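You operate a simulated robot arm through the tools that you are given. There is no shell and no other tool.

You run a simulated robot arm. Do the job below in one go: nothing can be reset, and whatever is moved stays where it is left.

TASK
Swap the lance nozzle for the one on the washer card.
Fine: the white nozzle goes in the empty hole; lock the collar again. Where these are worked on the way, their far stop is far enough and under half their travel is too little: lance collar.

The check looks at the end state, three seconds after you hand in, the way a careful person would. Anything else that was tipped, shoved, dropped, spilled or broken makes it a failure.

THE ROBOT
A 6-joint arm with a fingered hand, fixed in place. Base frame: the origin is on the floor under the middle of its stand, x ahead of it, y to its left, z up. Units: mm, degrees, N and s.
With the tool pointing down near the work surface it reaches from about 100 to 780 mm from the base axis. Its first joint turns from -166.0 to 166.0 degrees. Payload 5 kg.
The TCP is the grasp point between the finger pads, 36 mm short of the fingertips. In the tool frame z runs along the fingers and y along their closing line. The gripper opens to 120 mm; its body begins 42 mm behind the TCP. The gripper is a hand of 4 fingers: y runs from the thumb to the fingers, the wrist lies at [-19, -123, -211] in the tool frame, and closing takes about 1.5 s.
Orientation is told as [roll, pitch, yaw] about the base's x, y, z axes, in that order, counted from this pose: with the fingers straight down and the wrist toward the robot, the tool's x, y and z point along [0, 1, 0], [1, 0, 0] and [0, 0, -1] of the base frame.

THE INTERFACE
- The arm moves only by the tool jog_arm. Its argument "moves" is one flat list of numbers, 7 for each row, row after row: the shift along the tool's x, y, z in mm, then the turn, a rotation vector about the tool's x, y, z in degrees, then the closure in counts, from 0 (fully open) to 255 (shut). In form: [tx, ty, tz, rx, ry, rz, gripper, tx, ty, tz, rx, ry, rz, gripper, ...]. A call has 1 to 20 rows; each row shifts and turns the commanded pose from where the row before left it, along the tool's axes as they then stand. Rows are played at 5 a second. More than 50 mm and 8.6 degrees between two rows, or a gripper value outside its range, and nothing of the call is played. A pose out of reach is approached as far as the arm can. The call stops where the force on the tool passes 40 N (or 10 N more than at its start, if that is more) or the arm is blocked; 0.2 s more then pass. Each finger travels about 45 mm/s and halts on what it meets, pressing with about 23 N; the grip force reading is that of the motor and also rises with nothing between the fingers. The clock runs only during rows and for 0.2 s after the last one: add rows that do not move to give the fingers time. The reply holds the time, the measured pose of the TCP, the force on the tool along the base axes, the opening and the grip force, in the units named above and with some noise, with the torque about the TCP (base axes, N m) and any sound that the robot's microphone picked up.
- Cameras (640 x 400 px; columns grow to the right, rows downward): "scene" is fixed at [52.8, -505.8, 1315.8]; the picture's right is [0.89, -0.46, 0.00], its down [-0.08, -0.16, -0.98] and it looks along [0.45, 0.87, -0.18] (base axes); focal length 364 px, centre (320, 200). "wrist" rides on the gripper at [73, -101, -142] in the tool frame; the picture's right is [-0.79, 0.29, -0.54], its down [-0.56, -0.70, 0.44] and it looks along [-0.25, 0.65, 0.71] (tool axes); focal length 280 px, centre (320, 200). There is no depth. A picture from a camera that has moved, and an enlarged one, comes with that camera's place and axes in the base frame and with its lens. The place of the scene camera against the robot may be out by one fixed shift of up to 12 mm in any direction.
- snapshot(camera): a new picture of that camera. The clock stands still meanwhile.
- move_column(by): slides the trunk up (or, below 0, down) by that many mm; the arm rides with it, the base frame stays. It gives what a move gives, with no picture.
- preshape(shape): the hand has 4 fingers and takes this shape, open, in about a second: jaw (thumb against the fingers, like two jaws); tri (thumb and two fingers); tip (a fingertip pinch); poke (one finger out to press); point (the index stretched); flat (the hand flat); cup (the hand cupped); fist (a fist). The gripper value then closes the fingers along that shape, each until it touches; the sizes above hold for jaw. It gives what a move gives, with no picture.
- inspect(camera, box): a new picture of the part [left, top, right, bottom] of that camera's present view, enlarged. The clock stands still meanwhile.
- job_done(): hands the job in; it is judged then, once.

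Places have to be worked out from the pictures, the camera data and where the tool is seen. Open the gripper and draw the arm clear of the work before you hand the job in, unless the task says otherwise.

The tools are called after "Emit:" by a JSON object that holds its "name" and its "arguments". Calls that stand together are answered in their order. jog_arm: Moves the arm, as the interface text tells. Its arguments: {"type":"object","properties":{"moves":{"type":"array","items":{"type":"number"}}},"required":["moves"]} The other tools are called the same way: move_column (by) moves the trunk up or down; preshape (shape) gives the hand a shape; snapshot (camera) takes a picture; inspect (camera, box) takes an enlarged picture of a part of a camera's view; job_done () hands the job in.

At the start:

```text
clock: 0.0
ee_pos: [565.8, 437.6, 1285.1]
tool_rot: [0.0, 0.0, 0.1]
wrist_force: [0.9, 0.5, -0.1]
wrist_torque: [-0.02, 0.04, -0.03]
width: 119.4
finger_force: 0.0
shape: jaw
trunk travel left (down, up): [-767.0, 73.0]
```

scene: 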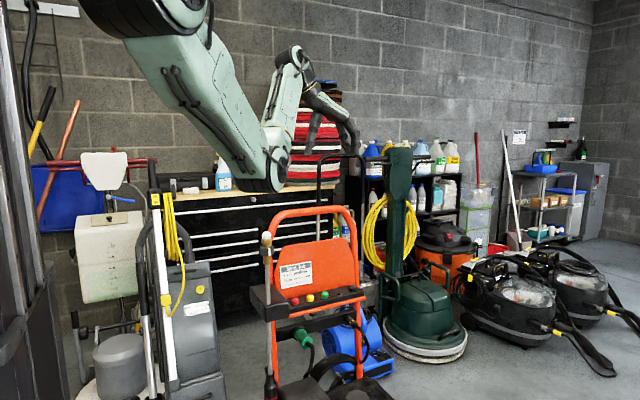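
wrist: 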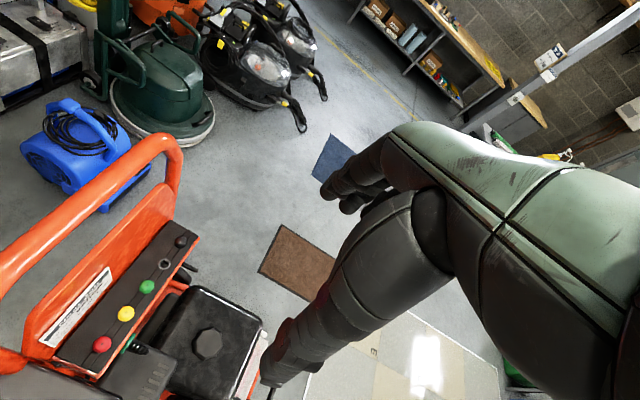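

I start by looking closer at the pressure washer, its card, the nozzle holder and the lance.

Emit:
{"name": "inspect", "arguments": {"camera": "scene", "box": [240, 200, 400, 300]}}

Emit:
{"name": "inspect", "arguments": {"camera": "scene", "box": [240, 300, 400, 400]}}

Emit:
{"name": "inspect", "arguments": {"camera": "wrist", "box": [0, 200, 320, 400]}}

```text
4.00 times, centred on (320, 250) of scene
camera zoom: at [52.8, -505.8, 1315.8], right [0.89, -0.46, 0.0], down [-0.08, -0.16, -0.98], along [0.45, 0.87, -0.18], focal length 1456 px, centre (320, 0)
```

zoom: 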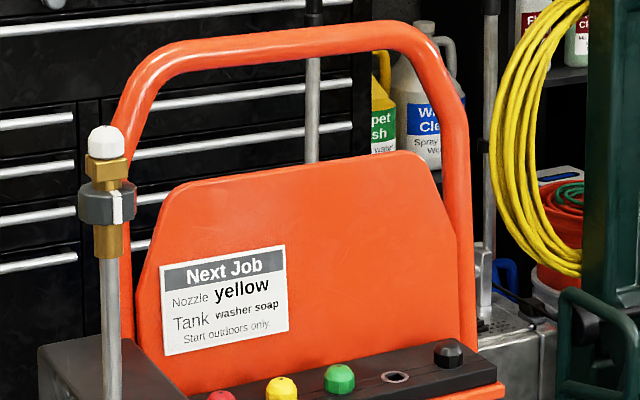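

```text
4.00 times, centred on (320, 350) of scene
camera zoom: at [52.8, -505.8, 1315.8], right [0.89, -0.46, 0.0], down [-0.08, -0.16, -0.98], along [0.45, 0.87, -0.18], focal length 1456 px, centre (320, -400)
```

zoom: 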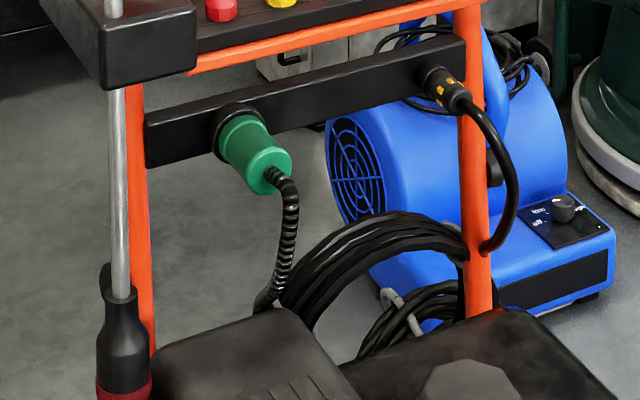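

```text
2.00 times, centred on (160, 300) of wrist
camera zoom: at [465.0, 510.3, 1426.9], right [0.29, -0.79, 0.54], down [-0.7, -0.56, -0.44], along [0.65, -0.25, -0.71], focal length 561 px, centre (640, 0)
```

zoom: 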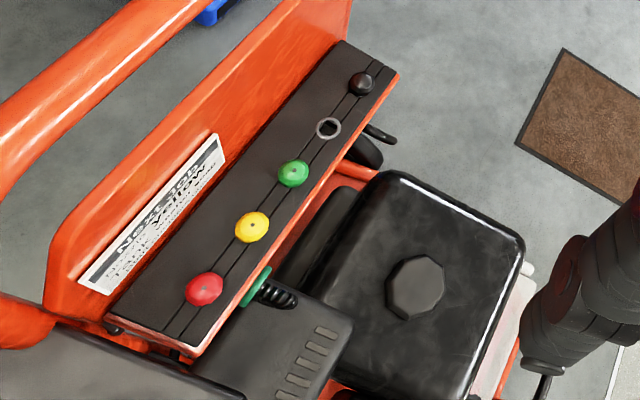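

The card calls for the yellow nozzle. The white one sits on the lance, in the collar with the white mark at the left of the cart. The lance is outside the wrist view, so I draw the hand back along base -x to see it.

Emit:
{"name": "jog_arm", "arguments": {"moves": [0, -40, 0, 0, 0, 0, 0, 0, -40, 0, 0, 0, 0, 0, 0, -40, 0, 0, 0, 0, 0, 0, -40, 0, 0, 0, 0, 0, 0, -40, 0, 0, 0, 0, 0, 0, 0, 0, 0, 0, 0, 0]}}

Emit:
{"name": "snapshot", "arguments": {"camera": "wrist"}}

Emit:
{"name": "snapshot", "arguments": {"camera": "scene"}}

```text
clock: 1.4
ee_pos: [437.3, 491.2, 1205.3]
tool_rot: [0.2, -0.1, 0.2]
wrist_force: [0.1, -1.1, -0.3]
wrist_torque: [0.03, 0.01, 0.0]
width: 119.5
finger_force: 0.1
shape: jaw
out of reach, approached as far as the arm can: row 1, 2, 3, 4, 5
trunk travel left (down, up): [-767.0, 73.0]
```

```text
taken
camera wrist: at [336.4, 564.1, 1347.6], right [0.29, -0.79, 0.54], down [-0.7, -0.56, -0.45], along [0.66, -0.25, -0.71], focal length 280 px, centre (320, 200)
```

wrist: 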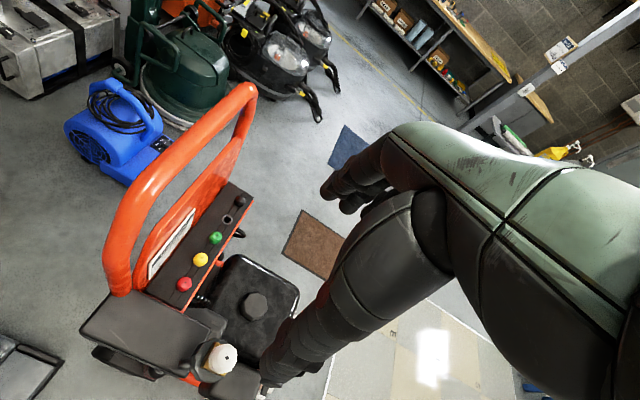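

```text
taken
```

scene: 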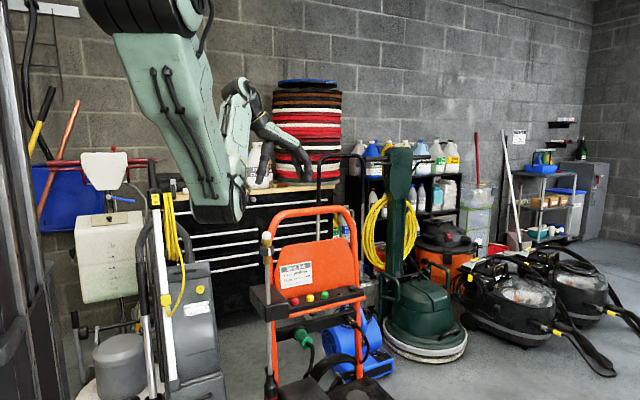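

The white nozzle top works out near (383, 484, 1020), with the collar about 45 mm below it. I take close-ups of the lance head from both cameras to learn how the collar works.

Emit:
{"name": "inspect", "arguments": {"camera": "scene", "box": [250, 225, 282, 275]}}

Emit:
{"name": "inspect", "arguments": {"camera": "wrist", "box": [160, 300, 320, 400]}}

Emit:
{"name": "inspect", "arguments": {"camera": "wrist", "box": [130, 180, 290, 300]}}

Emit:
{"name": "inspect", "arguments": {"camera": "scene", "box": [276, 276, 376, 316]}}

```text
8.00 times, centred on (266, 250) of scene
camera zoom: at [52.8, -505.8, 1315.8], right [0.89, -0.46, 0.0], down [-0.08, -0.16, -0.98], along [0.45, 0.87, -0.18], focal length 2912 px, centre (752, -200)
```

zoom: 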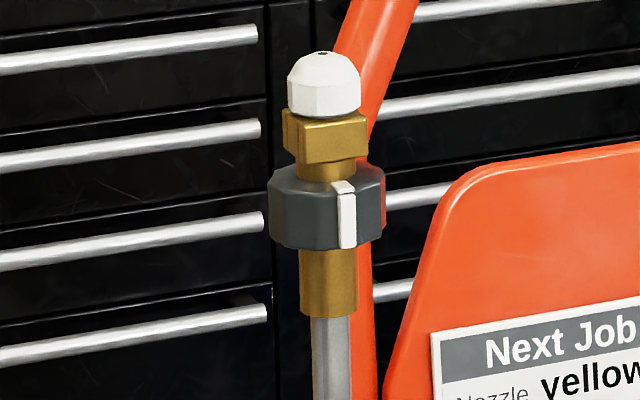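

```text
4.00 times, centred on (240, 350) of wrist
camera zoom: at [336.4, 564.1, 1347.6], right [0.29, -0.79, 0.54], down [-0.7, -0.56, -0.45], along [0.66, -0.25, -0.71], focal length 1122 px, centre (640, -400)
```

zoom: 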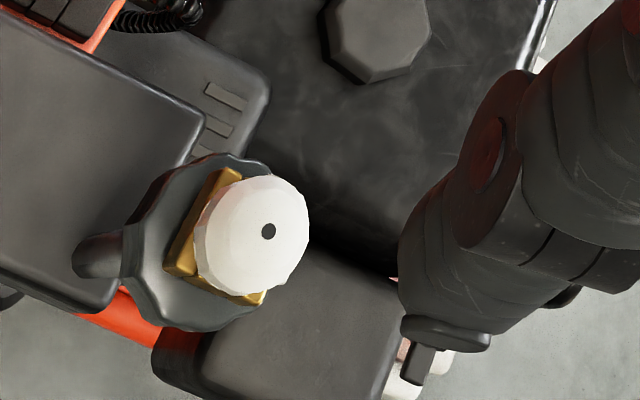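

```text
3.33 times, centred on (210, 240) of wrist
camera zoom: at [336.4, 564.1, 1347.6], right [0.29, -0.79, 0.54], down [-0.7, -0.56, -0.45], along [0.66, -0.25, -0.71], focal length 935 px, centre (687, 67)
```

zoom: 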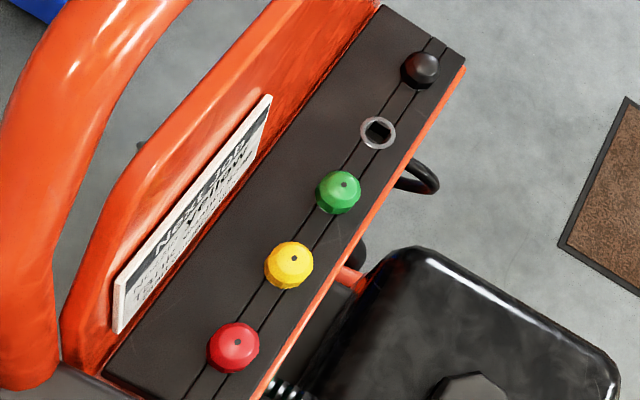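

```text
6.40 times, centred on (326, 296) of scene
camera zoom: at [52.8, -505.8, 1315.8], right [0.89, -0.46, 0.0], down [-0.08, -0.16, -0.98], along [0.45, 0.87, -0.18], focal length 2330 px, centre (282, -414)
```

zoom: 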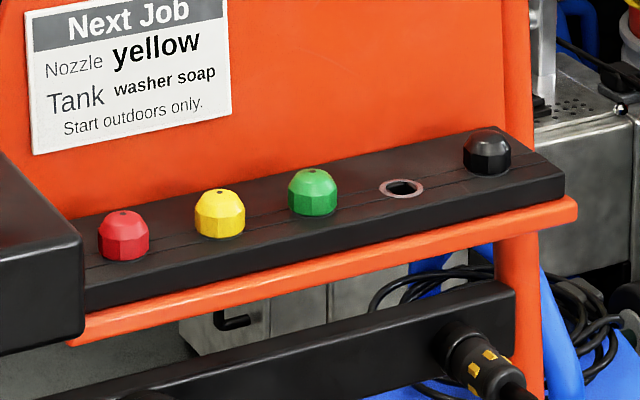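

The collar is a fluted ring with a white rib at z about 966–987. Above it is a brass block, and the dome top is at about 1033, all on an axis near (384, 480). I step the tool down to get away from the reach limit and see how the commanded pose carries over.

Emit:
{"name": "jog_arm", "arguments": {"moves": [0, 0, 40, 0, 0, 0, 0, 0, 0, 0, 0, 0, 0, 0]}}

```text
clock: 2.0
ee_pos: [437.0, 491.2, 1165.4]
tool_rot: [0.0, -0.1, 0.0]
wrist_force: [-1.1, 0.2, 0.0]
wrist_torque: [-0.02, 0.01, -0.03]
width: 119.7
finger_force: 0.1
shape: jaw
trunk travel left (down, up): [-767.0, 73.0]
```

The commanded pose now follows the measured one. I go down a little more, then across to just above the lance axis, keeping the fingertips at least 50 mm above the dome.

Emit:
{"name": "jog_arm", "arguments": {"moves": [0, 0, 40, 0, 0, 0, 0, -5, -25, 0, 0, 0, 0, 0, -6, -28, 0, 0, 0, 0, 0, 0, 0, 0, 0, 0, 0, 0]}}

Emit:
{"name": "snapshot", "arguments": {"camera": "wrist"}}

Emit:
{"name": "inspect", "arguments": {"camera": "scene", "box": [180, 120, 340, 280]}}

```text
clock: 3.0
ee_pos: [386.4, 482.0, 1122.8]
tool_rot: [0.1, 0.1, 0.0]
wrist_force: [0.1, 0.3, -0.9]
wrist_torque: [0.0, -0.01, -0.03]
width: 119.7
finger_force: 0.1
shape: jaw
trunk travel left (down, up): [-767.0, 73.0]
```

```text
taken
camera wrist: at [284.4, 554.1, 1265.3], right [0.29, -0.79, 0.54], down [-0.7, -0.56, -0.44], along [0.65, -0.25, -0.71], focal length 280 px, centre (320, 200)
```

wrist: 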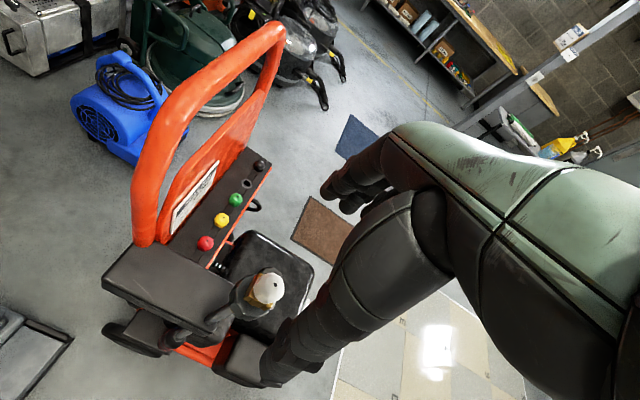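

```text
2.50 times, centred on (260, 200) of scene
camera zoom: at [52.8, -505.8, 1315.8], right [0.89, -0.46, 0.0], down [-0.08, -0.16, -0.98], along [0.45, 0.87, -0.18], focal length 910 px, centre (470, 200)
```

zoom: 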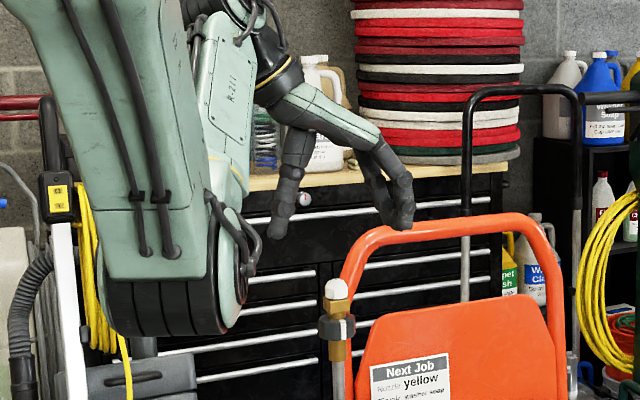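

The hand is above the lance, with the thumb toward -x and the fingers toward +x. I zoom in on the lance head from the wrist camera to refine its axis.

Emit:
{"name": "inspect", "arguments": {"camera": "wrist", "box": [140, 240, 320, 360]}}

Emit:
{"name": "inspect", "arguments": {"camera": "scene", "box": [225, 215, 305, 275]}}

```text
3.33 times, centred on (230, 300) of wrist
camera zoom: at [284.4, 554.1, 1265.3], right [0.29, -0.79, 0.54], down [-0.7, -0.56, -0.44], along [0.65, -0.25, -0.71], focal length 935 px, centre (620, -133)
```

zoom: 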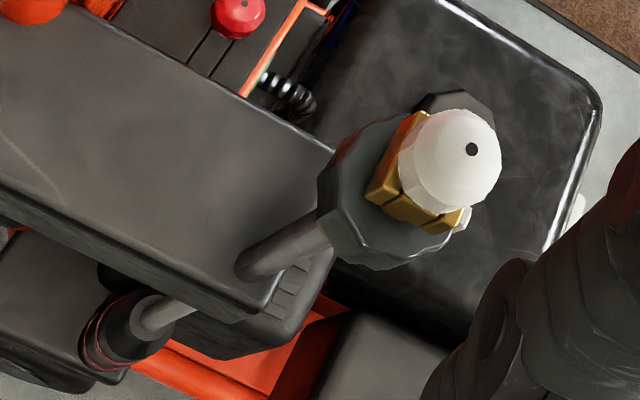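

```text
6.67 times, centred on (265, 245) of scene
camera zoom: at [52.8, -505.8, 1315.8], right [0.89, -0.46, 0.0], down [-0.08, -0.16, -0.98], along [0.45, 0.87, -0.18], focal length 2427 px, centre (687, -100)
```

zoom: 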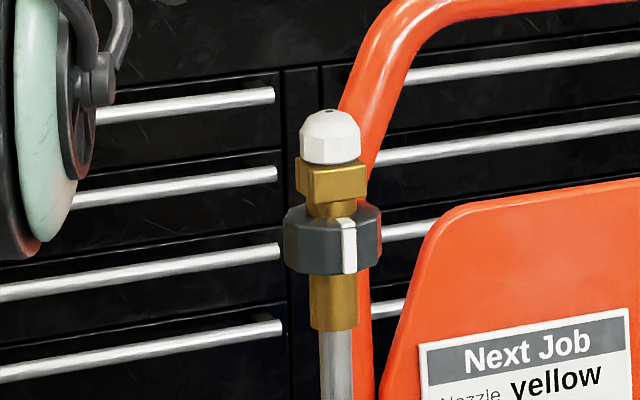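

The lance axis comes out at about (382.5, 481.5), with the dome top at z about 1034. I line up on it and lower so the fingertips reach the collar (TCP z about 1000), which keeps the palm just above the dome.

Emit:
{"name": "jog_arm", "arguments": {"moves": [-0.5, -3.9, 20, 0, 0, 0, 0, 0, 0, 30, 0, 0, 0, 0, 0, 0, 30, 0, 0, 0, 0, 0, 0, 25, 0, 0, 0, 0, 0, 0, 15, 0, 0, 0, 0, 0, 0, 0, 0, 0, 0, 0]}}

Emit:
{"name": "snapshot", "arguments": {"camera": "wrist"}}

Emit:
{"name": "inspect", "arguments": {"camera": "scene", "box": [225, 175, 325, 275]}}

```text
clock: 4.4
ee_pos: [381.6, 477.4, 1003.8]
tool_rot: [0.0, 0.0, 0.1]
wrist_force: [-0.2, 0.0, 0.6]
wrist_torque: [-0.01, -0.01, 0.01]
width: 119.7
finger_force: 0.0
shape: jaw
trunk travel left (down, up): [-767.0, 73.0]
```

```text
taken
camera wrist: at [279.9, 551.7, 1146.2], right [0.29, -0.79, 0.54], down [-0.7, -0.56, -0.44], along [0.65, -0.25, -0.71], focal length 280 px, centre (320, 200)
```

wrist: 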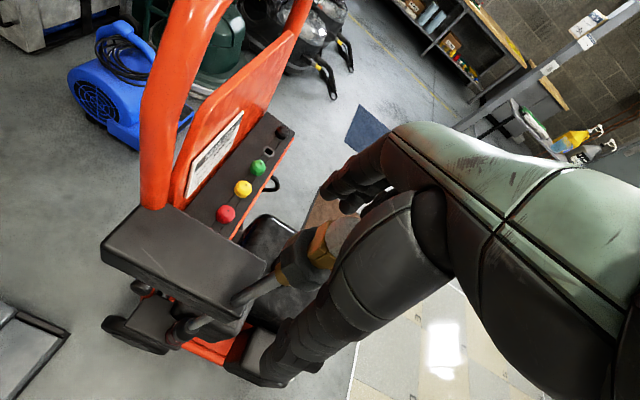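

```text
4.00 times, centred on (275, 225) of scene
camera zoom: at [52.8, -505.8, 1315.8], right [0.89, -0.46, 0.0], down [-0.08, -0.16, -0.98], along [0.45, 0.87, -0.18], focal length 1456 px, centre (500, 100)
```

zoom: 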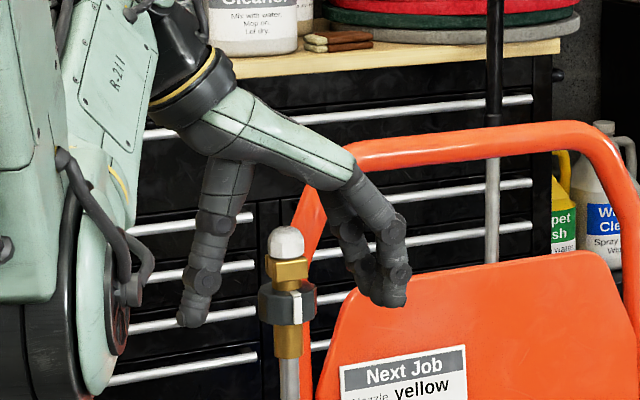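

Both finger rows straddle the lance head and there is clear space over the dome. I check the centring in the wrist view before closing.

Emit:
{"name": "inspect", "arguments": {"camera": "wrist", "box": [230, 180, 410, 320]}}

```text
2.86 times, centred on (320, 250) of wrist
camera zoom: at [279.9, 551.7, 1146.2], right [0.29, -0.79, 0.54], down [-0.7, -0.56, -0.44], along [0.65, -0.25, -0.71], focal length 801 px, centre (320, 57)
```

zoom: 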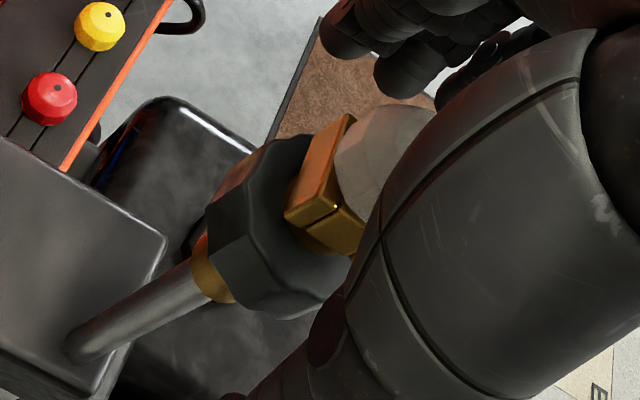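

The collar sits about 4 mm toward tool +x and 2 mm toward -y of the grasp line. I correct for that, go 8 mm lower and close on the collar.

Emit:
{"name": "jog_arm", "arguments": {"moves": [4, -2, 8, 0, 0, 0, 0, 0, 0, 0, 0, 0, 0, 0, 0, 0, 0, 0, 0, 0, 255, 0, 0, 0, 0, 0, 0, 255, 0, 0, 0, 0, 0, 0, 255, 0, 0, 0, 0, 0, 0, 255, 0, 0, 0, 0, 0, 0, 255, 0, 0, 0, 0, 0, 0, 255, 0, 0, 0, 0, 0, 0, 255, 0, 0, 0, 0, 0, 0, 255]}}

Emit:
{"name": "inspect", "arguments": {"camera": "scene", "box": [225, 195, 325, 275]}}

Emit:
{"name": "snapshot", "arguments": {"camera": "wrist"}}

```text
clock: 6.6
ee_pos: [377.9, 480.8, 996.6]
tool_rot: [-0.1, 0.0, 0.0]
wrist_force: [-2.7, 0.3, -0.9]
wrist_torque: [0.0, 0.02, -0.01]
width: 34.4
finger_force: 23.1
shape: jaw
trunk travel left (down, up): [-767.0, 73.0]
```

```text
5.00 times, centred on (275, 235) of scene
camera zoom: at [52.8, -505.8, 1315.8], right [0.89, -0.46, 0.0], down [-0.08, -0.16, -0.98], along [0.45, 0.87, -0.18], focal length 1820 px, centre (545, 25)
```

zoom: 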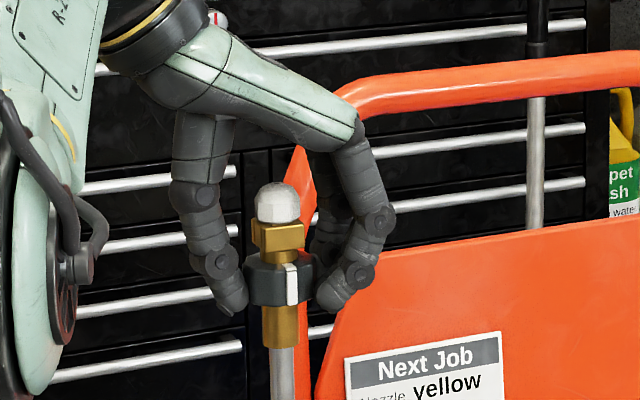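

```text
taken
camera wrist: at [277.1, 555.0, 1137.7], right [0.29, -0.79, 0.54], down [-0.7, -0.56, -0.44], along [0.65, -0.25, -0.71], focal length 280 px, centre (320, 200)
```

wrist: 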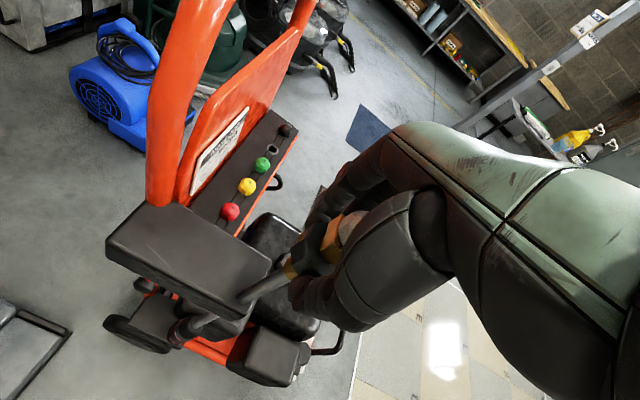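

The collar is held (width 34, 23 N). I try a small counter-clockwise turn as seen from above (negative about tool z) and watch the torque and the white rib.

Emit:
{"name": "jog_arm", "arguments": {"moves": [0, 0, 0, 0, 0, -4, 255, 0, 0, 0, 0, 0, -4, 255, 0, 0, 0, 0, 0, -4, 255, 0, 0, 0, 0, 0, 0, 255]}}

Emit:
{"name": "inspect", "arguments": {"camera": "scene", "box": [225, 195, 325, 275]}}

```text
clock: 7.6
ee_pos: [376.6, 481.1, 995.1]
tool_rot: [-0.1, 0.0, 12.0]
wrist_force: [-2.9, -5.8, -2.5]
wrist_torque: [-0.16, 0.06, -0.06]
width: 34.0
finger_force: 23.1
shape: jaw
trunk travel left (down, up): [-767.0, 73.0]
```

```text
5.00 times, centred on (275, 235) of scene
camera zoom: at [52.8, -505.8, 1315.8], right [0.89, -0.46, 0.0], down [-0.08, -0.16, -0.98], along [0.45, 0.87, -0.18], focal length 1820 px, centre (545, 25)
```

zoom: 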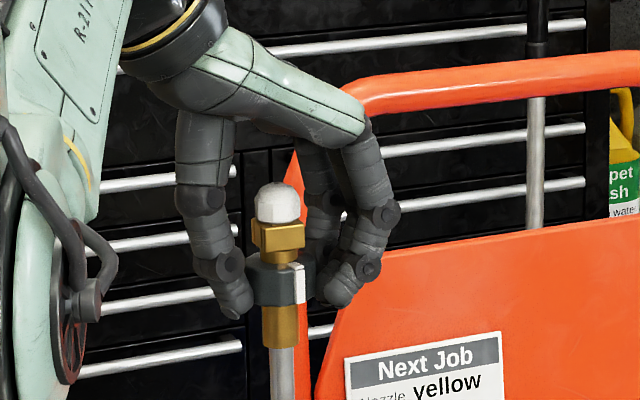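

The rib moved with the hand, so the collar turns counter-clockwise easily. The slight side force says the lance is about 5 mm toward tool +y of the TCP. I keep turning about the lance axis instead of the TCP.

Emit:
{"name": "jog_arm", "arguments": {"moves": [-0.9, 0.05, 0, 0, 0, -8, 255, -0.7, 0.05, 0, 0, 0, -8, 255, -0.7, 0.05, 0, 0, 0, -8, 255, 0, 0, 0, 0, 0, 0, 255]}}

Emit:
{"name": "inspect", "arguments": {"camera": "scene", "box": [225, 195, 325, 275]}}

```text
clock: 8.6
ee_pos: [377.7, 479.6, 995.9]
tool_rot: [-0.1, -0.1, 36.2]
wrist_force: [-5.3, -5.0, -1.6]
wrist_torque: [-0.14, 0.17, -0.08]
width: 33.7
finger_force: 23.3
shape: jaw
trunk travel left (down, up): [-767.0, 73.0]
```

```text
5.00 times, centred on (275, 235) of scene
camera zoom: at [52.8, -505.8, 1315.8], right [0.89, -0.46, 0.0], down [-0.08, -0.16, -0.98], along [0.45, 0.87, -0.18], focal length 1820 px, centre (545, 25)
```

zoom: 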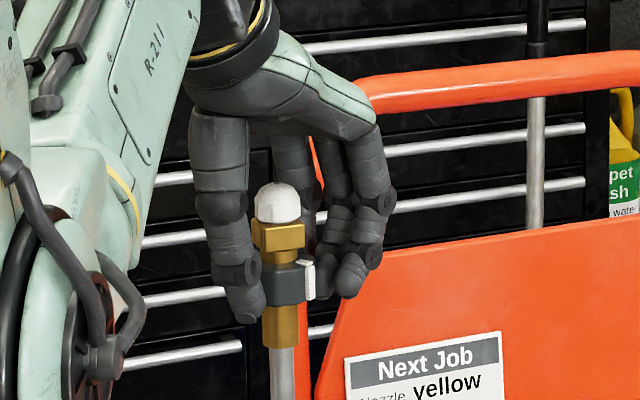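

The collar keeps following at about 36° with little torque. I continue about the lance axis and ease off the small side load.

Emit:
{"name": "jog_arm", "arguments": {"moves": [-0.9, -0.7, 0, 0, 0, -8, 255, -0.9, 0, 0, 0, 0, -8, 255, -0.9, 0.05, 0, 0, 0, -8, 255, 0, 0, 0, 0, 0, 0, 255]}}

Emit:
{"name": "inspect", "arguments": {"camera": "scene", "box": [225, 195, 325, 275]}}

```text
clock: 9.6
ee_pos: [380.2, 477.2, 996.4]
tool_rot: [0.0, 0.0, 60.0]
wrist_force: [-8.2, -2.8, -4.1]
wrist_torque: [-0.14, 0.24, 0.0]
width: 33.6
finger_force: 23.1
shape: jaw
trunk travel left (down, up): [-767.0, 73.0]
```

```text
5.00 times, centred on (275, 235) of scene
camera zoom: at [52.8, -505.8, 1315.8], right [0.89, -0.46, 0.0], down [-0.08, -0.16, -0.98], along [0.45, 0.87, -0.18], focal length 1820 px, centre (545, 25)
```

zoom: 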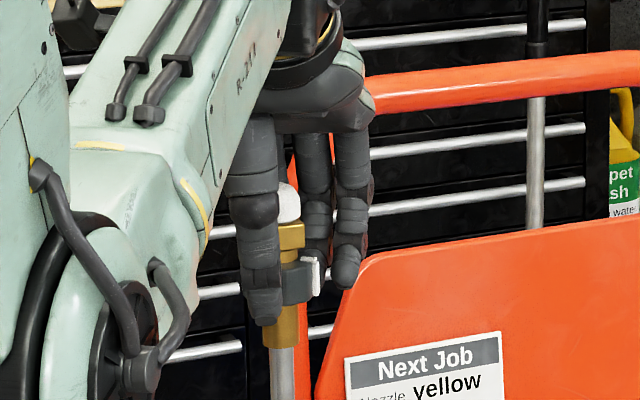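

At 60° it still turns freely and the rib has gone round to the right side. I carry on toward 90°, watching for the stop.

Emit:
{"name": "jog_arm", "arguments": {"moves": [-0.3, -0.7, 0, 0, 0, -8, 255, -0.7, 0, 0, 0, 0, -8, 255, -0.7, 0, 0, 0, 0, -8, 255, 0, 0, 0, 0, 0, 0, 255]}}

Emit:
{"name": "inspect", "arguments": {"camera": "scene", "box": [225, 195, 325, 275]}}

Emit:
{"name": "snapshot", "arguments": {"camera": "wrist"}}

```text
clock: 10.6
ee_pos: [381.0, 475.6, 995.3]
tool_rot: [0.0, 0.0, 84.1]
wrist_force: [-4.0, -1.7, -0.4]
wrist_torque: [-0.06, 0.08, -0.07]
width: 33.8
finger_force: 22.4
shape: jaw
trunk travel left (down, up): [-767.0, 73.0]
```

```text
5.00 times, centred on (275, 235) of scene
camera zoom: at [52.8, -505.8, 1315.8], right [0.89, -0.46, 0.0], down [-0.08, -0.16, -0.98], along [0.45, 0.87, -0.18], focal length 1820 px, centre (545, 25)
```

zoom: 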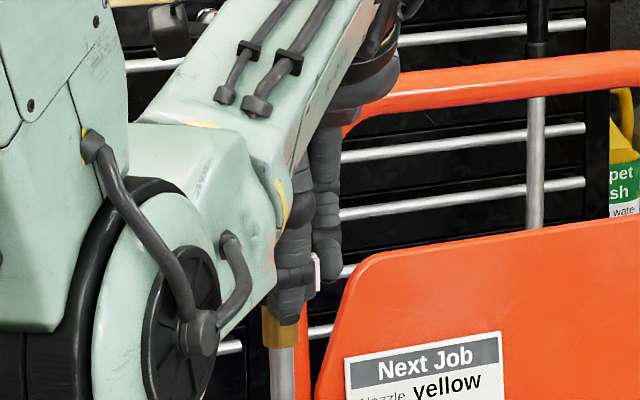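

```text
taken
camera wrist: at [298.6, 384.3, 1137.9], right [0.81, 0.2, 0.54], down [0.48, -0.75, -0.44], along [0.32, 0.62, -0.71], focal length 280 px, centre (320, 200)
```

wrist: 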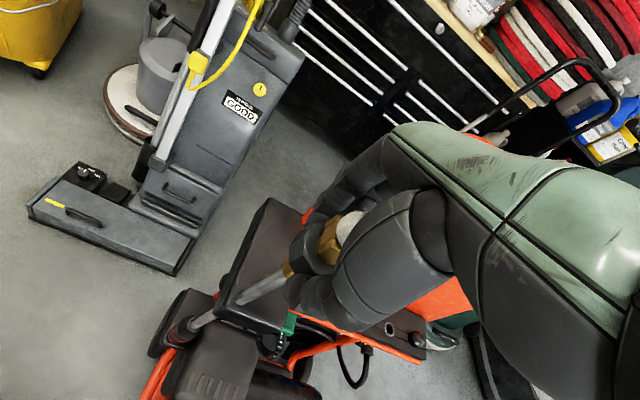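

At 84° there is still no stop. I continue in small steps and check the torque.

Emit:
{"name": "jog_arm", "arguments": {"moves": [-0.6, -0.2, 0, 0, 0, -6, 255, -0.6, 0, 0, 0, 0, -6, 255, 0, 0, 0, 0, 0, 0, 255]}}

Emit:
{"name": "inspect", "arguments": {"camera": "scene", "box": [245, 235, 295, 275]}}

Emit:
{"name": "inspect", "arguments": {"camera": "wrist", "box": [230, 180, 410, 320]}}

```text
clock: 11.4
ee_pos: [383.2, 476.7, 996.1]
tool_rot: [0.0, 0.0, 96.0]
wrist_force: [2.5, -0.3, 0.2]
wrist_torque: [0.03, -0.12, -0.38]
width: 33.7
finger_force: 22.7
shape: jaw
trunk travel left (down, up): [-767.0, 73.0]
```

```text
10.00 times, centred on (270, 255) of scene
camera zoom: at [52.8, -505.8, 1315.8], right [0.89, -0.46, 0.0], down [-0.08, -0.16, -0.98], along [0.45, 0.87, -0.18], focal length 3640 px, centre (820, -350)
```

zoom: 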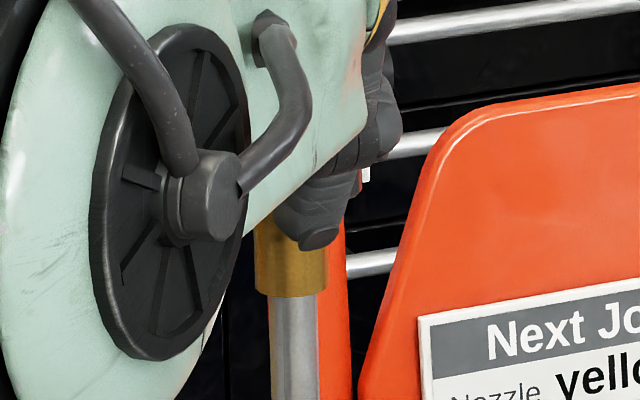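

```text
2.86 times, centred on (320, 250) of wrist
camera zoom: at [322.5, 368.4, 1137.8], right [0.75, 0.37, 0.54], down [0.63, -0.64, -0.44], along [0.18, 0.68, -0.71], focal length 801 px, centre (320, 57)
```

zoom: 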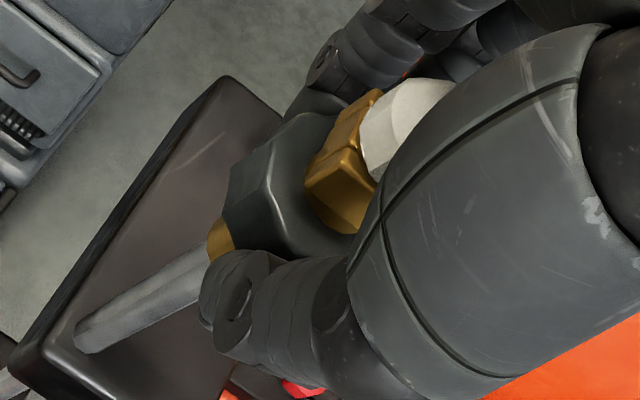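

The torque jumped to -0.38 N·m, which suggests the collar's far stop at about 90°. I nudge a little further to confirm that it is a hard stop.

Emit:
{"name": "jog_arm", "arguments": {"moves": [-0.4, 0, 0, 0, 0, -4, 255, 0, 0, 0, 0, 0, 0, 255]}}

Emit:
{"name": "inspect", "arguments": {"camera": "wrist", "box": [230, 180, 410, 320]}}

```text
clock: 12.0
ee_pos: [384.7, 476.2, 995.8]
tool_rot: [0.0, 0.0, 100.0]
wrist_force: [8.6, -1.4, 1.9]
wrist_torque: [0.02, -0.29, -0.54]
width: 33.9
finger_force: 23.0
shape: jaw
trunk travel left (down, up): [-767.0, 73.0]
```

```text
2.86 times, centred on (320, 250) of wrist
camera zoom: at [330.5, 364.7, 1137.6], right [0.73, 0.42, 0.54], down [0.67, -0.59, -0.44], along [0.14, 0.69, -0.71], focal length 801 px, centre (320, 57)
```

zoom: 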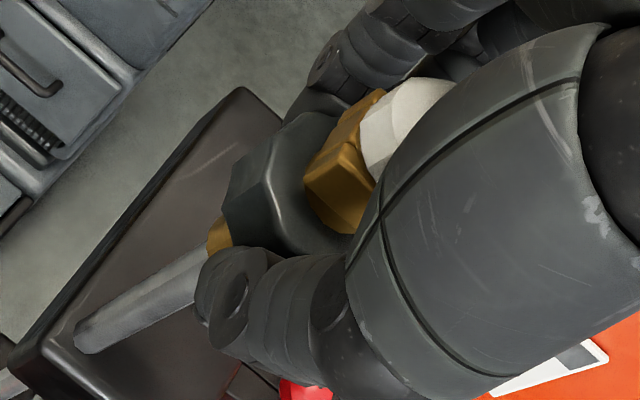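

The torque keeps rising against a hard stop, so the collar is fully unlocked. I let go and lift straight up clear of the dome.

Emit:
{"name": "jog_arm", "arguments": {"moves": [0, 0, 0, 0, 0, 0, 200, 0, 0, 0, 0, 0, 0, 120, 0, 0, 0, 0, 0, 0, 0, 0, 0, 0, 0, 0, 0, 0, 0, 0, 0, 0, 0, 0, 0, 0, 0, 0, 0, 0, 0, 0, 0, 0, -30, 0, 0, 0, 0, 0, 0, -40, 0, 0, 0, 0, 0, 0, -40, 0, 0, 0, 0, 0, 0, 0, 0, 0, 0, 0]}}

Emit:
{"name": "snapshot", "arguments": {"camera": "scene"}}

Emit:
{"name": "snapshot", "arguments": {"camera": "wrist"}}

```text
clock: 14.2
ee_pos: [383.7, 474.9, 1107.3]
tool_rot: [0.0, 0.0, 100.0]
wrist_force: [-0.5, -0.2, 0.0]
wrist_torque: [0.04, -0.01, 0.0]
width: 119.5
finger_force: 0.1
shape: jaw
trunk travel left (down, up): [-767.0, 73.0]
```

```text
taken
```

scene: 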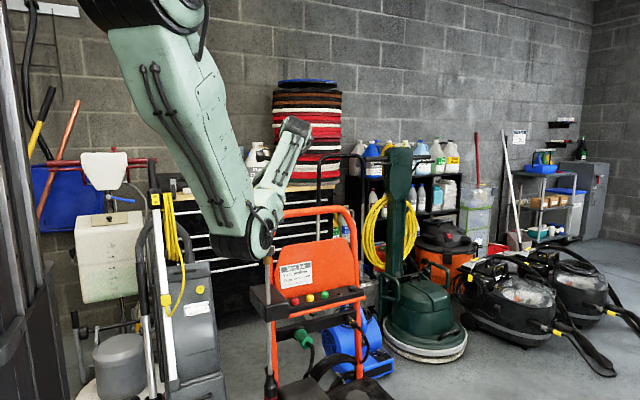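

```text
taken
camera wrist: at [330.4, 363.7, 1249.1], right [0.73, 0.42, 0.54], down [0.67, -0.59, -0.44], along [0.13, 0.69, -0.71], focal length 280 px, centre (320, 200)
```

wrist: 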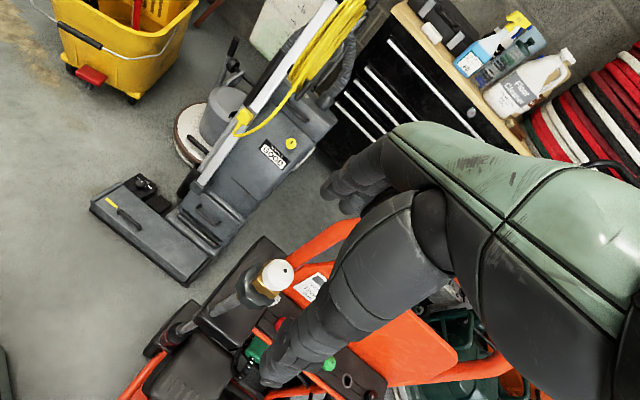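

The fingers are clear. I turn the hand back to yaw of about 0, well above the lance, so I can see the collar and nozzle again.

Emit:
{"name": "jog_arm", "arguments": {"moves": [0, 0, -4, 0, 0, 8, 0, 0, 0, -4, 0, 0, 8, 0, 0, 0, -4, 0, 0, 8, 0, 0, 0, 0, 0, 0, 8, 0, 0, 0, 0, 0, 0, 8, 0, 0, 0, 0, 0, 0, 8, 0, 0, 0, 0, 0, 0, 8, 0, 0, 0, 0, 0, 0, 8, 0, 0, 0, 0, 0, 0, 8, 0, 0, 0, 0, 0, 0, 8, 0, 0, 0, 0, 0, 0, 8, 0, 0, 0, 0, 0, 0, 8, 0, 0, 0, 0, 0, 0, 4, 0, 0, 0, 0, 0, 0, 0, 0]}}

Emit:
{"name": "inspect", "arguments": {"camera": "scene", "box": [225, 215, 305, 275]}}

Emit:
{"name": "snapshot", "arguments": {"camera": "wrist"}}

```text
clock: 17.2
ee_pos: [383.7, 475.6, 1117.6]
tool_rot: [0.0, 0.0, 0.0]
wrist_force: [-0.8, 0.2, 0.3]
wrist_torque: [-0.03, 0.0, 0.0]
width: 119.9
finger_force: 0.1
shape: jaw
trunk travel left (down, up): [-767.0, 73.0]
```

```text
6.67 times, centred on (265, 245) of scene
camera zoom: at [52.8, -505.8, 1315.8], right [0.89, -0.46, 0.0], down [-0.08, -0.16, -0.98], along [0.45, 0.87, -0.18], focal length 2427 px, centre (687, -100)
```

zoom: 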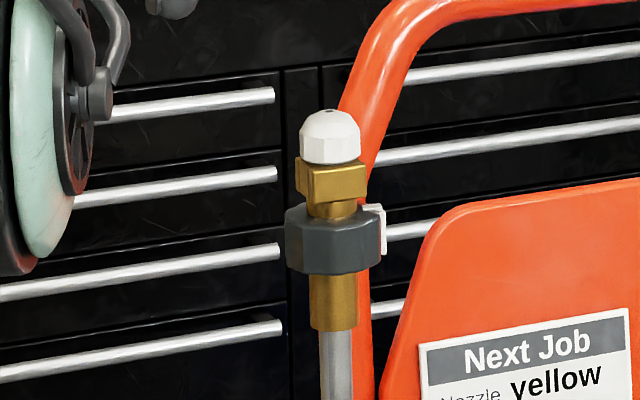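

```text
taken
camera wrist: at [283.5, 550.2, 1260.0], right [0.29, -0.79, 0.54], down [-0.7, -0.56, -0.44], along [0.65, -0.25, -0.71], focal length 280 px, centre (320, 200)
```

wrist: 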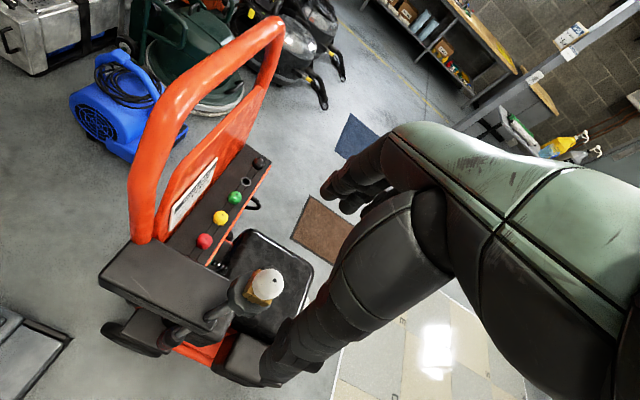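

The rib is now at the right edge, so the collar is open. Before gripping the nozzle I look at what the fingertip-pinch shape looks like, because the rack is tight.

Emit:
{"name": "preshape", "arguments": {"shape": "tip"}}

Emit:
{"name": "inspect", "arguments": {"camera": "scene", "box": [225, 125, 345, 225]}}

Emit:
{"name": "snapshot", "arguments": {"camera": "wrist"}}

```text
clock: 18.1
ee_pos: [383.8, 475.9, 1117.9]
tool_rot: [0.0, 0.0, 0.1]
wrist_force: [-0.9, 0.1, 0.4]
wrist_torque: [0.02, -0.01, -0.01]
width: 119.9
finger_force: 0.1
shape: tip
trunk travel left (down, up): [-767.0, 73.0]
```

```text
4.00 times, centred on (285, 175) of scene
camera zoom: at [52.8, -505.8, 1315.8], right [0.89, -0.46, 0.0], down [-0.08, -0.16, -0.98], along [0.45, 0.87, -0.18], focal length 1456 px, centre (460, 300)
```

zoom: 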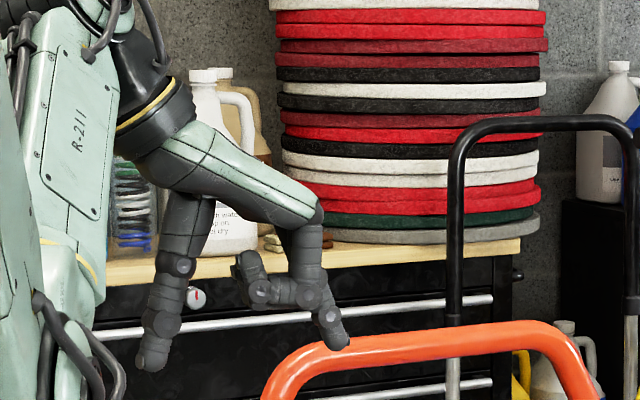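

```text
taken
camera wrist: at [283.5, 550.2, 1259.8], right [0.29, -0.79, 0.54], down [-0.7, -0.56, -0.44], along [0.65, -0.25, -0.71], focal length 280 px, centre (320, 200)
```

wrist: 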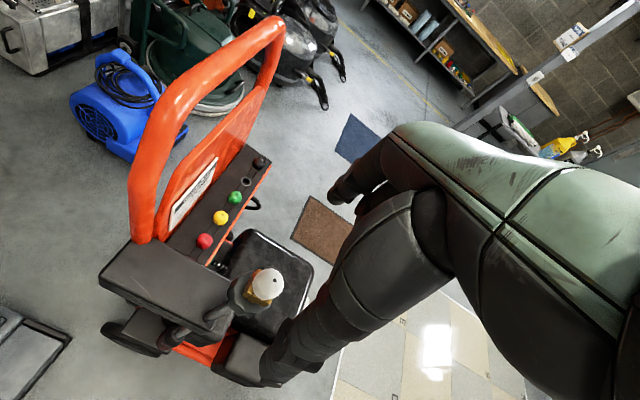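

In the tip shape one finger faces the thumb and the rest curl. I compare it with the tri shape.

Emit:
{"name": "preshape", "arguments": {"shape": "tri"}}

Emit:
{"name": "inspect", "arguments": {"camera": "scene", "box": [225, 125, 345, 225]}}

Emit:
{"name": "inspect", "arguments": {"camera": "wrist", "box": [230, 130, 430, 290]}}

```text
clock: 19.0
ee_pos: [384.3, 477.3, 1118.1]
tool_rot: [-0.1, 0.1, 0.1]
wrist_force: [0.0, 0.1, -0.6]
wrist_torque: [0.01, 0.02, -0.02]
width: 119.5
finger_force: 0.1
shape: tri
trunk travel left (down, up): [-767.0, 73.0]
```

```text
4.00 times, centred on (285, 175) of scene
camera zoom: at [52.8, -505.8, 1315.8], right [0.89, -0.46, 0.0], down [-0.08, -0.16, -0.98], along [0.45, 0.87, -0.18], focal length 1456 px, centre (460, 300)
```

zoom: 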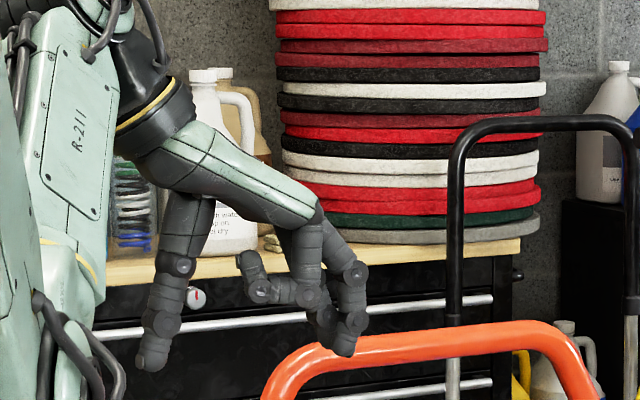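

```text
2.50 times, centred on (330, 210) of wrist
camera zoom: at [283.4, 550.2, 1259.9], right [0.29, -0.79, 0.54], down [-0.7, -0.56, -0.44], along [0.65, -0.25, -0.71], focal length 701 px, centre (295, 175)
```

zoom: 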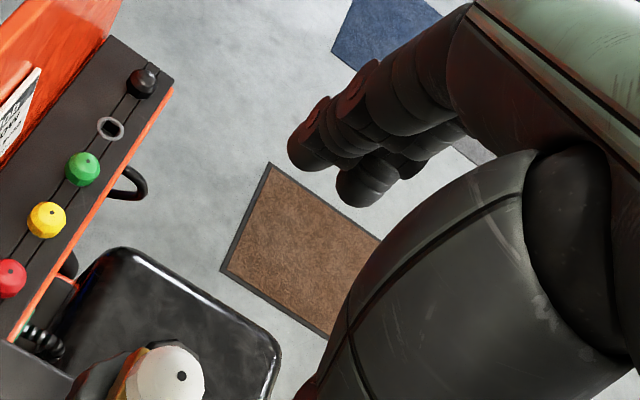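

I close the jaw shape partly in the air to see where the pads actually meet, which I need for the 27 mm nozzle.

Emit:
{"name": "preshape", "arguments": {"shape": "jaw"}}

Emit:
{"name": "jog_arm", "arguments": {"moves": [0, 0, 0, 0, 0, 0, 195, 0, 0, 0, 0, 0, 0, 195, 0, 0, 0, 0, 0, 0, 195, 0, 0, 0, 0, 0, 0, 195, 0, 0, 0, 0, 0, 0, 195, 0, 0, 0, 0, 0, 0, 195, 0, 0, 0, 0, 0, 0, 195]}}

Emit:
{"name": "inspect", "arguments": {"camera": "scene", "box": [225, 135, 325, 225]}}

Emit:
{"name": "inspect", "arguments": {"camera": "wrist", "box": [200, 180, 400, 340]}}

```text
clock: 19.9
ee_pos: [384.4, 476.7, 1117.2]
tool_rot: [0.0, 0.0, 0.0]
wrist_force: [0.7, 0.4, -0.4]
wrist_torque: [0.01, -0.04, -0.05]
width: 119.5
finger_force: 0.0
shape: jaw
trunk travel left (down, up): [-767.0, 73.0]
```

```text
clock: 21.5
ee_pos: [384.5, 477.7, 1118.6]
tool_rot: [0.0, 0.0, 0.0]
wrist_force: [-0.1, 0.0, 0.1]
wrist_torque: [0.0, 0.0, -0.01]
width: 28.4
finger_force: 0.2
shape: jaw
trunk travel left (down, up): [-767.0, 73.0]
```

```text
4.44 times, centred on (275, 180) of scene
camera zoom: at [52.8, -505.8, 1315.8], right [0.89, -0.46, 0.0], down [-0.08, -0.16, -0.98], along [0.45, 0.87, -0.18], focal length 1618 px, centre (520, 289)
```

zoom: 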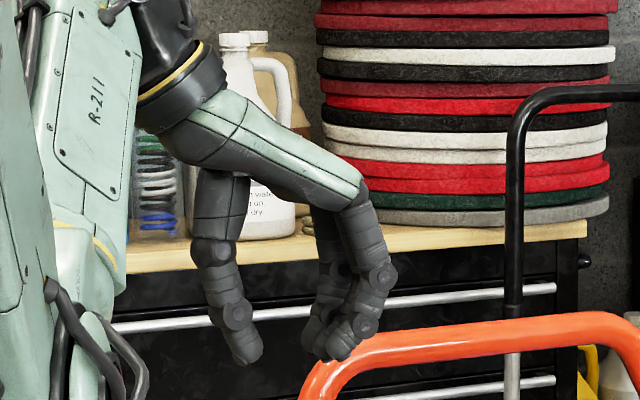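

```text
2.50 times, centred on (300, 260) of wrist
camera zoom: at [283.4, 550.2, 1259.9], right [0.29, -0.79, 0.54], down [-0.7, -0.56, -0.44], along [0.65, -0.25, -0.71], focal length 701 px, centre (370, 50)
```

zoom: 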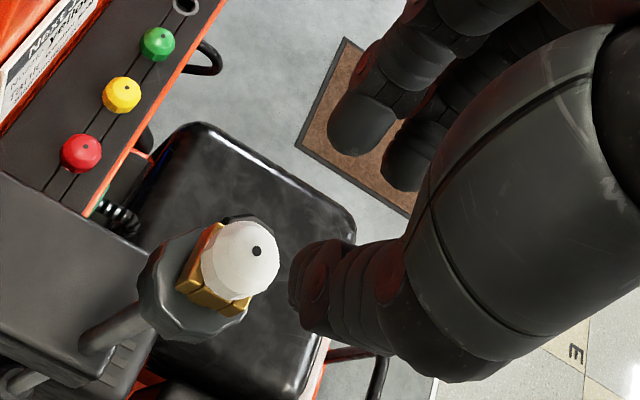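

The pads meet where the model predicts: the index and thumb face each other across the TCP, and the other fingers lie toward tool -x. The tip shape therefore looks best for the crowded rack, so I check it partly closed.

Emit:
{"name": "preshape", "arguments": {"shape": "tip"}}

Emit:
{"name": "jog_arm", "arguments": {"moves": [0, 0, 0, 0, 0, 0, 180, 0, 0, 0, 0, 0, 0, 180, 0, 0, 0, 0, 0, 0, 180, 0, 0, 0, 0, 0, 0, 180, 0, 0, 0, 0, 0, 0, 180, 0, 0, 0, 0, 0, 0, 180, 0, 0, 0, 0, 0, 0, 180]}}

Emit:
{"name": "inspect", "arguments": {"camera": "scene", "box": [225, 135, 325, 225]}}

Emit:
{"name": "inspect", "arguments": {"camera": "wrist", "box": [200, 180, 400, 340]}}

```text
clock: 22.4
ee_pos: [385.5, 478.0, 1117.9]
tool_rot: [0.0, 0.0, 0.0]
wrist_force: [0.0, -0.4, 0.4]
wrist_torque: [0.05, 0.01, -0.01]
width: 119.8
finger_force: 0.0
shape: tip
trunk travel left (down, up): [-767.0, 73.0]
```

```text
clock: 24.0
ee_pos: [385.1, 477.8, 1118.3]
tool_rot: [0.0, -0.1, 0.0]
wrist_force: [0.0, -0.1, -0.1]
wrist_torque: [0.01, 0.02, 0.02]
width: 35.8
finger_force: 0.0
shape: tip
trunk travel left (down, up): [-767.0, 73.0]
```

```text
4.44 times, centred on (275, 180) of scene
camera zoom: at [52.8, -505.8, 1315.8], right [0.89, -0.46, 0.0], down [-0.08, -0.16, -0.98], along [0.45, 0.87, -0.18], focal length 1618 px, centre (520, 289)
```

zoom: 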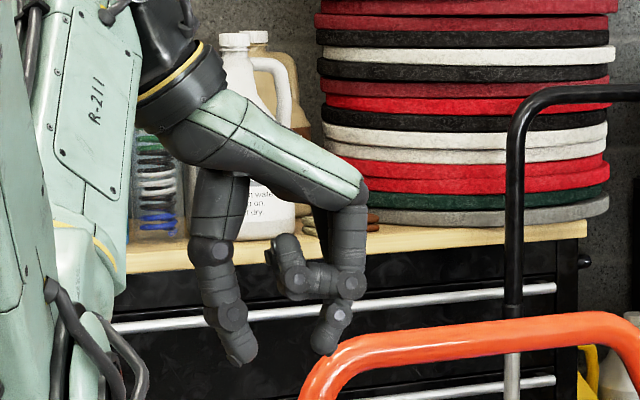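

```text
2.50 times, centred on (300, 260) of wrist
camera zoom: at [283.4, 550.2, 1259.9], right [0.29, -0.79, 0.54], down [-0.7, -0.56, -0.44], along [0.65, -0.25, -0.71], focal length 701 px, centre (370, 50)
```

zoom: 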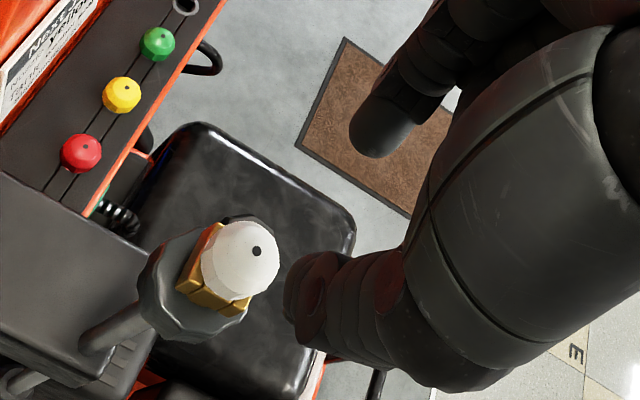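

In the tip shape the index and thumb meet exactly across the TCP, and the curled fingers stay about 36 mm above the tips. I centre over the white nozzle at (382, 482), half open, and go down until the tips sit just above the brass block.

Emit:
{"name": "jog_arm", "arguments": {"moves": [4.6, -2.4, 0, 0, 0, 0, 100, 0, 0, 20, 0, 0, 0, 100, 0, 0, 20, 0, 0, 0, 100, 0, 0, 14, 0, 0, 0, 100, 0, 0, 10, 0, 0, 0, 100, 0, 0, 0, 0, 0, 0, 100]}}

Emit:
{"name": "inspect", "arguments": {"camera": "scene", "box": [225, 195, 305, 255]}}

Emit:
{"name": "inspect", "arguments": {"camera": "wrist", "box": [200, 180, 400, 340]}}

```text
clock: 25.4
ee_pos: [381.9, 479.9, 1053.2]
tool_rot: [-0.1, -0.1, 0.1]
wrist_force: [1.2, 0.5, -0.2]
wrist_torque: [0.04, -0.01, -0.01]
width: 72.5
finger_force: 0.0
shape: tip
trunk travel left (down, up): [-767.0, 73.0]
```

```text
6.67 times, centred on (265, 225) of scene
camera zoom: at [52.8, -505.8, 1315.8], right [0.89, -0.46, 0.0], down [-0.08, -0.16, -0.98], along [0.45, 0.87, -0.18], focal length 2427 px, centre (687, 33)
```

zoom: 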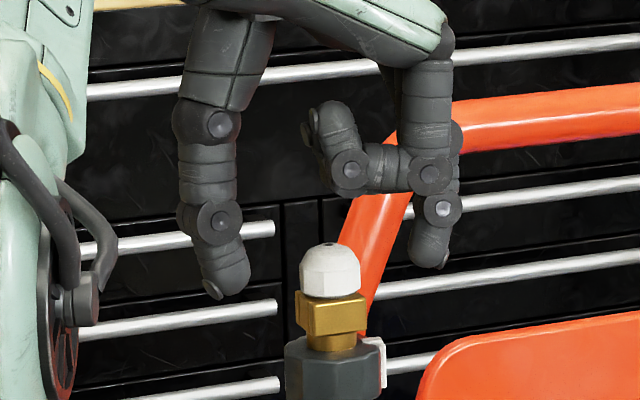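

```text
2.50 times, centred on (300, 260) of wrist
camera zoom: at [281.7, 554.3, 1195.4], right [0.29, -0.79, 0.54], down [-0.7, -0.56, -0.44], along [0.65, -0.25, -0.71], focal length 701 px, centre (370, 50)
```

zoom: 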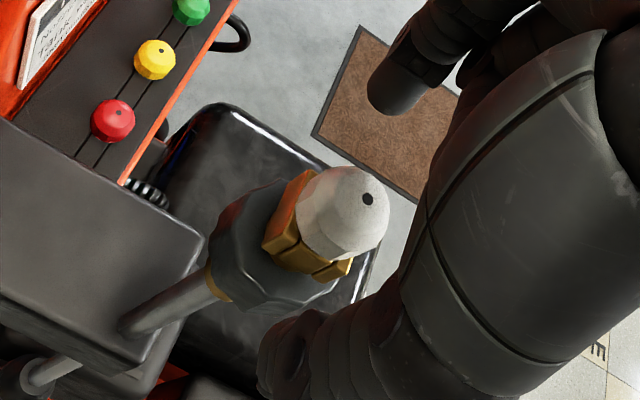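

The tips are level with the dome base. I raise them 3.5 mm so they clear the brass block, then pinch the white nozzle.

Emit:
{"name": "jog_arm", "arguments": {"moves": [0.6, -1, -3.5, 0, 0, 0, 100, 0, 0, 0, 0, 0, 0, 160, 0, 0, 0, 0, 0, 0, 200, 0, 0, 0, 0, 0, 0, 255, 0, 0, 0, 0, 0, 0, 255, 0, 0, 0, 0, 0, 0, 255, 0, 0, 0, 0, 0, 0, 255, 0, 0, 0, 0, 0, 0, 255, 0, 0, 0, 0, 0, 0, 255]}}

Emit:
{"name": "inspect", "arguments": {"camera": "scene", "box": [225, 195, 305, 255]}}

Emit:
{"name": "inspect", "arguments": {"camera": "wrist", "box": [200, 180, 400, 340]}}

```text
clock: 27.4
ee_pos: [380.6, 482.3, 1059.7]
tool_rot: [0.3, -0.3, 0.1]
wrist_force: [4.1, 7.2, 28.3]
wrist_torque: [0.29, -0.32, 0.03]
width: 14.5
finger_force: 22.9
shape: tip
trunk travel left (down, up): [-767.0, 73.0]
```

```text
6.67 times, centred on (265, 225) of scene
camera zoom: at [52.8, -505.8, 1315.8], right [0.89, -0.46, 0.0], down [-0.08, -0.16, -0.98], along [0.45, 0.87, -0.18], focal length 2427 px, centre (687, 33)
```

zoom: 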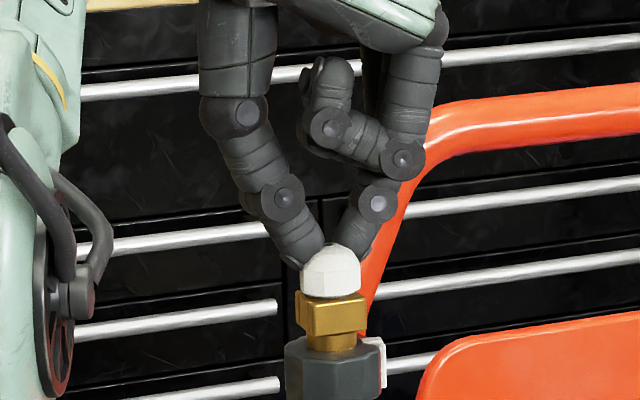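

```text
2.50 times, centred on (300, 260) of wrist
camera zoom: at [279.2, 555.0, 1201.7], right [0.29, -0.79, 0.54], down [-0.7, -0.56, -0.45], along [0.66, -0.25, -0.71], focal length 701 px, centre (370, 50)
```

zoom: 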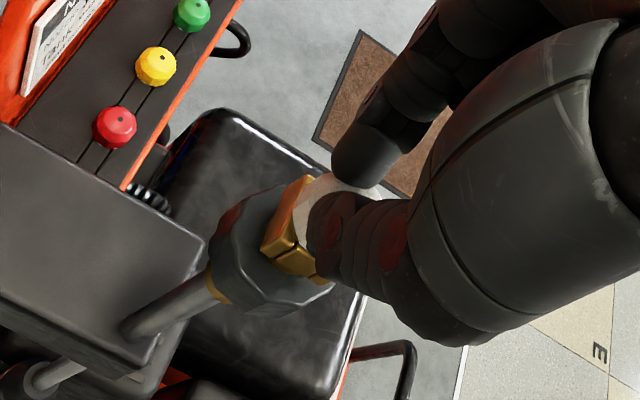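

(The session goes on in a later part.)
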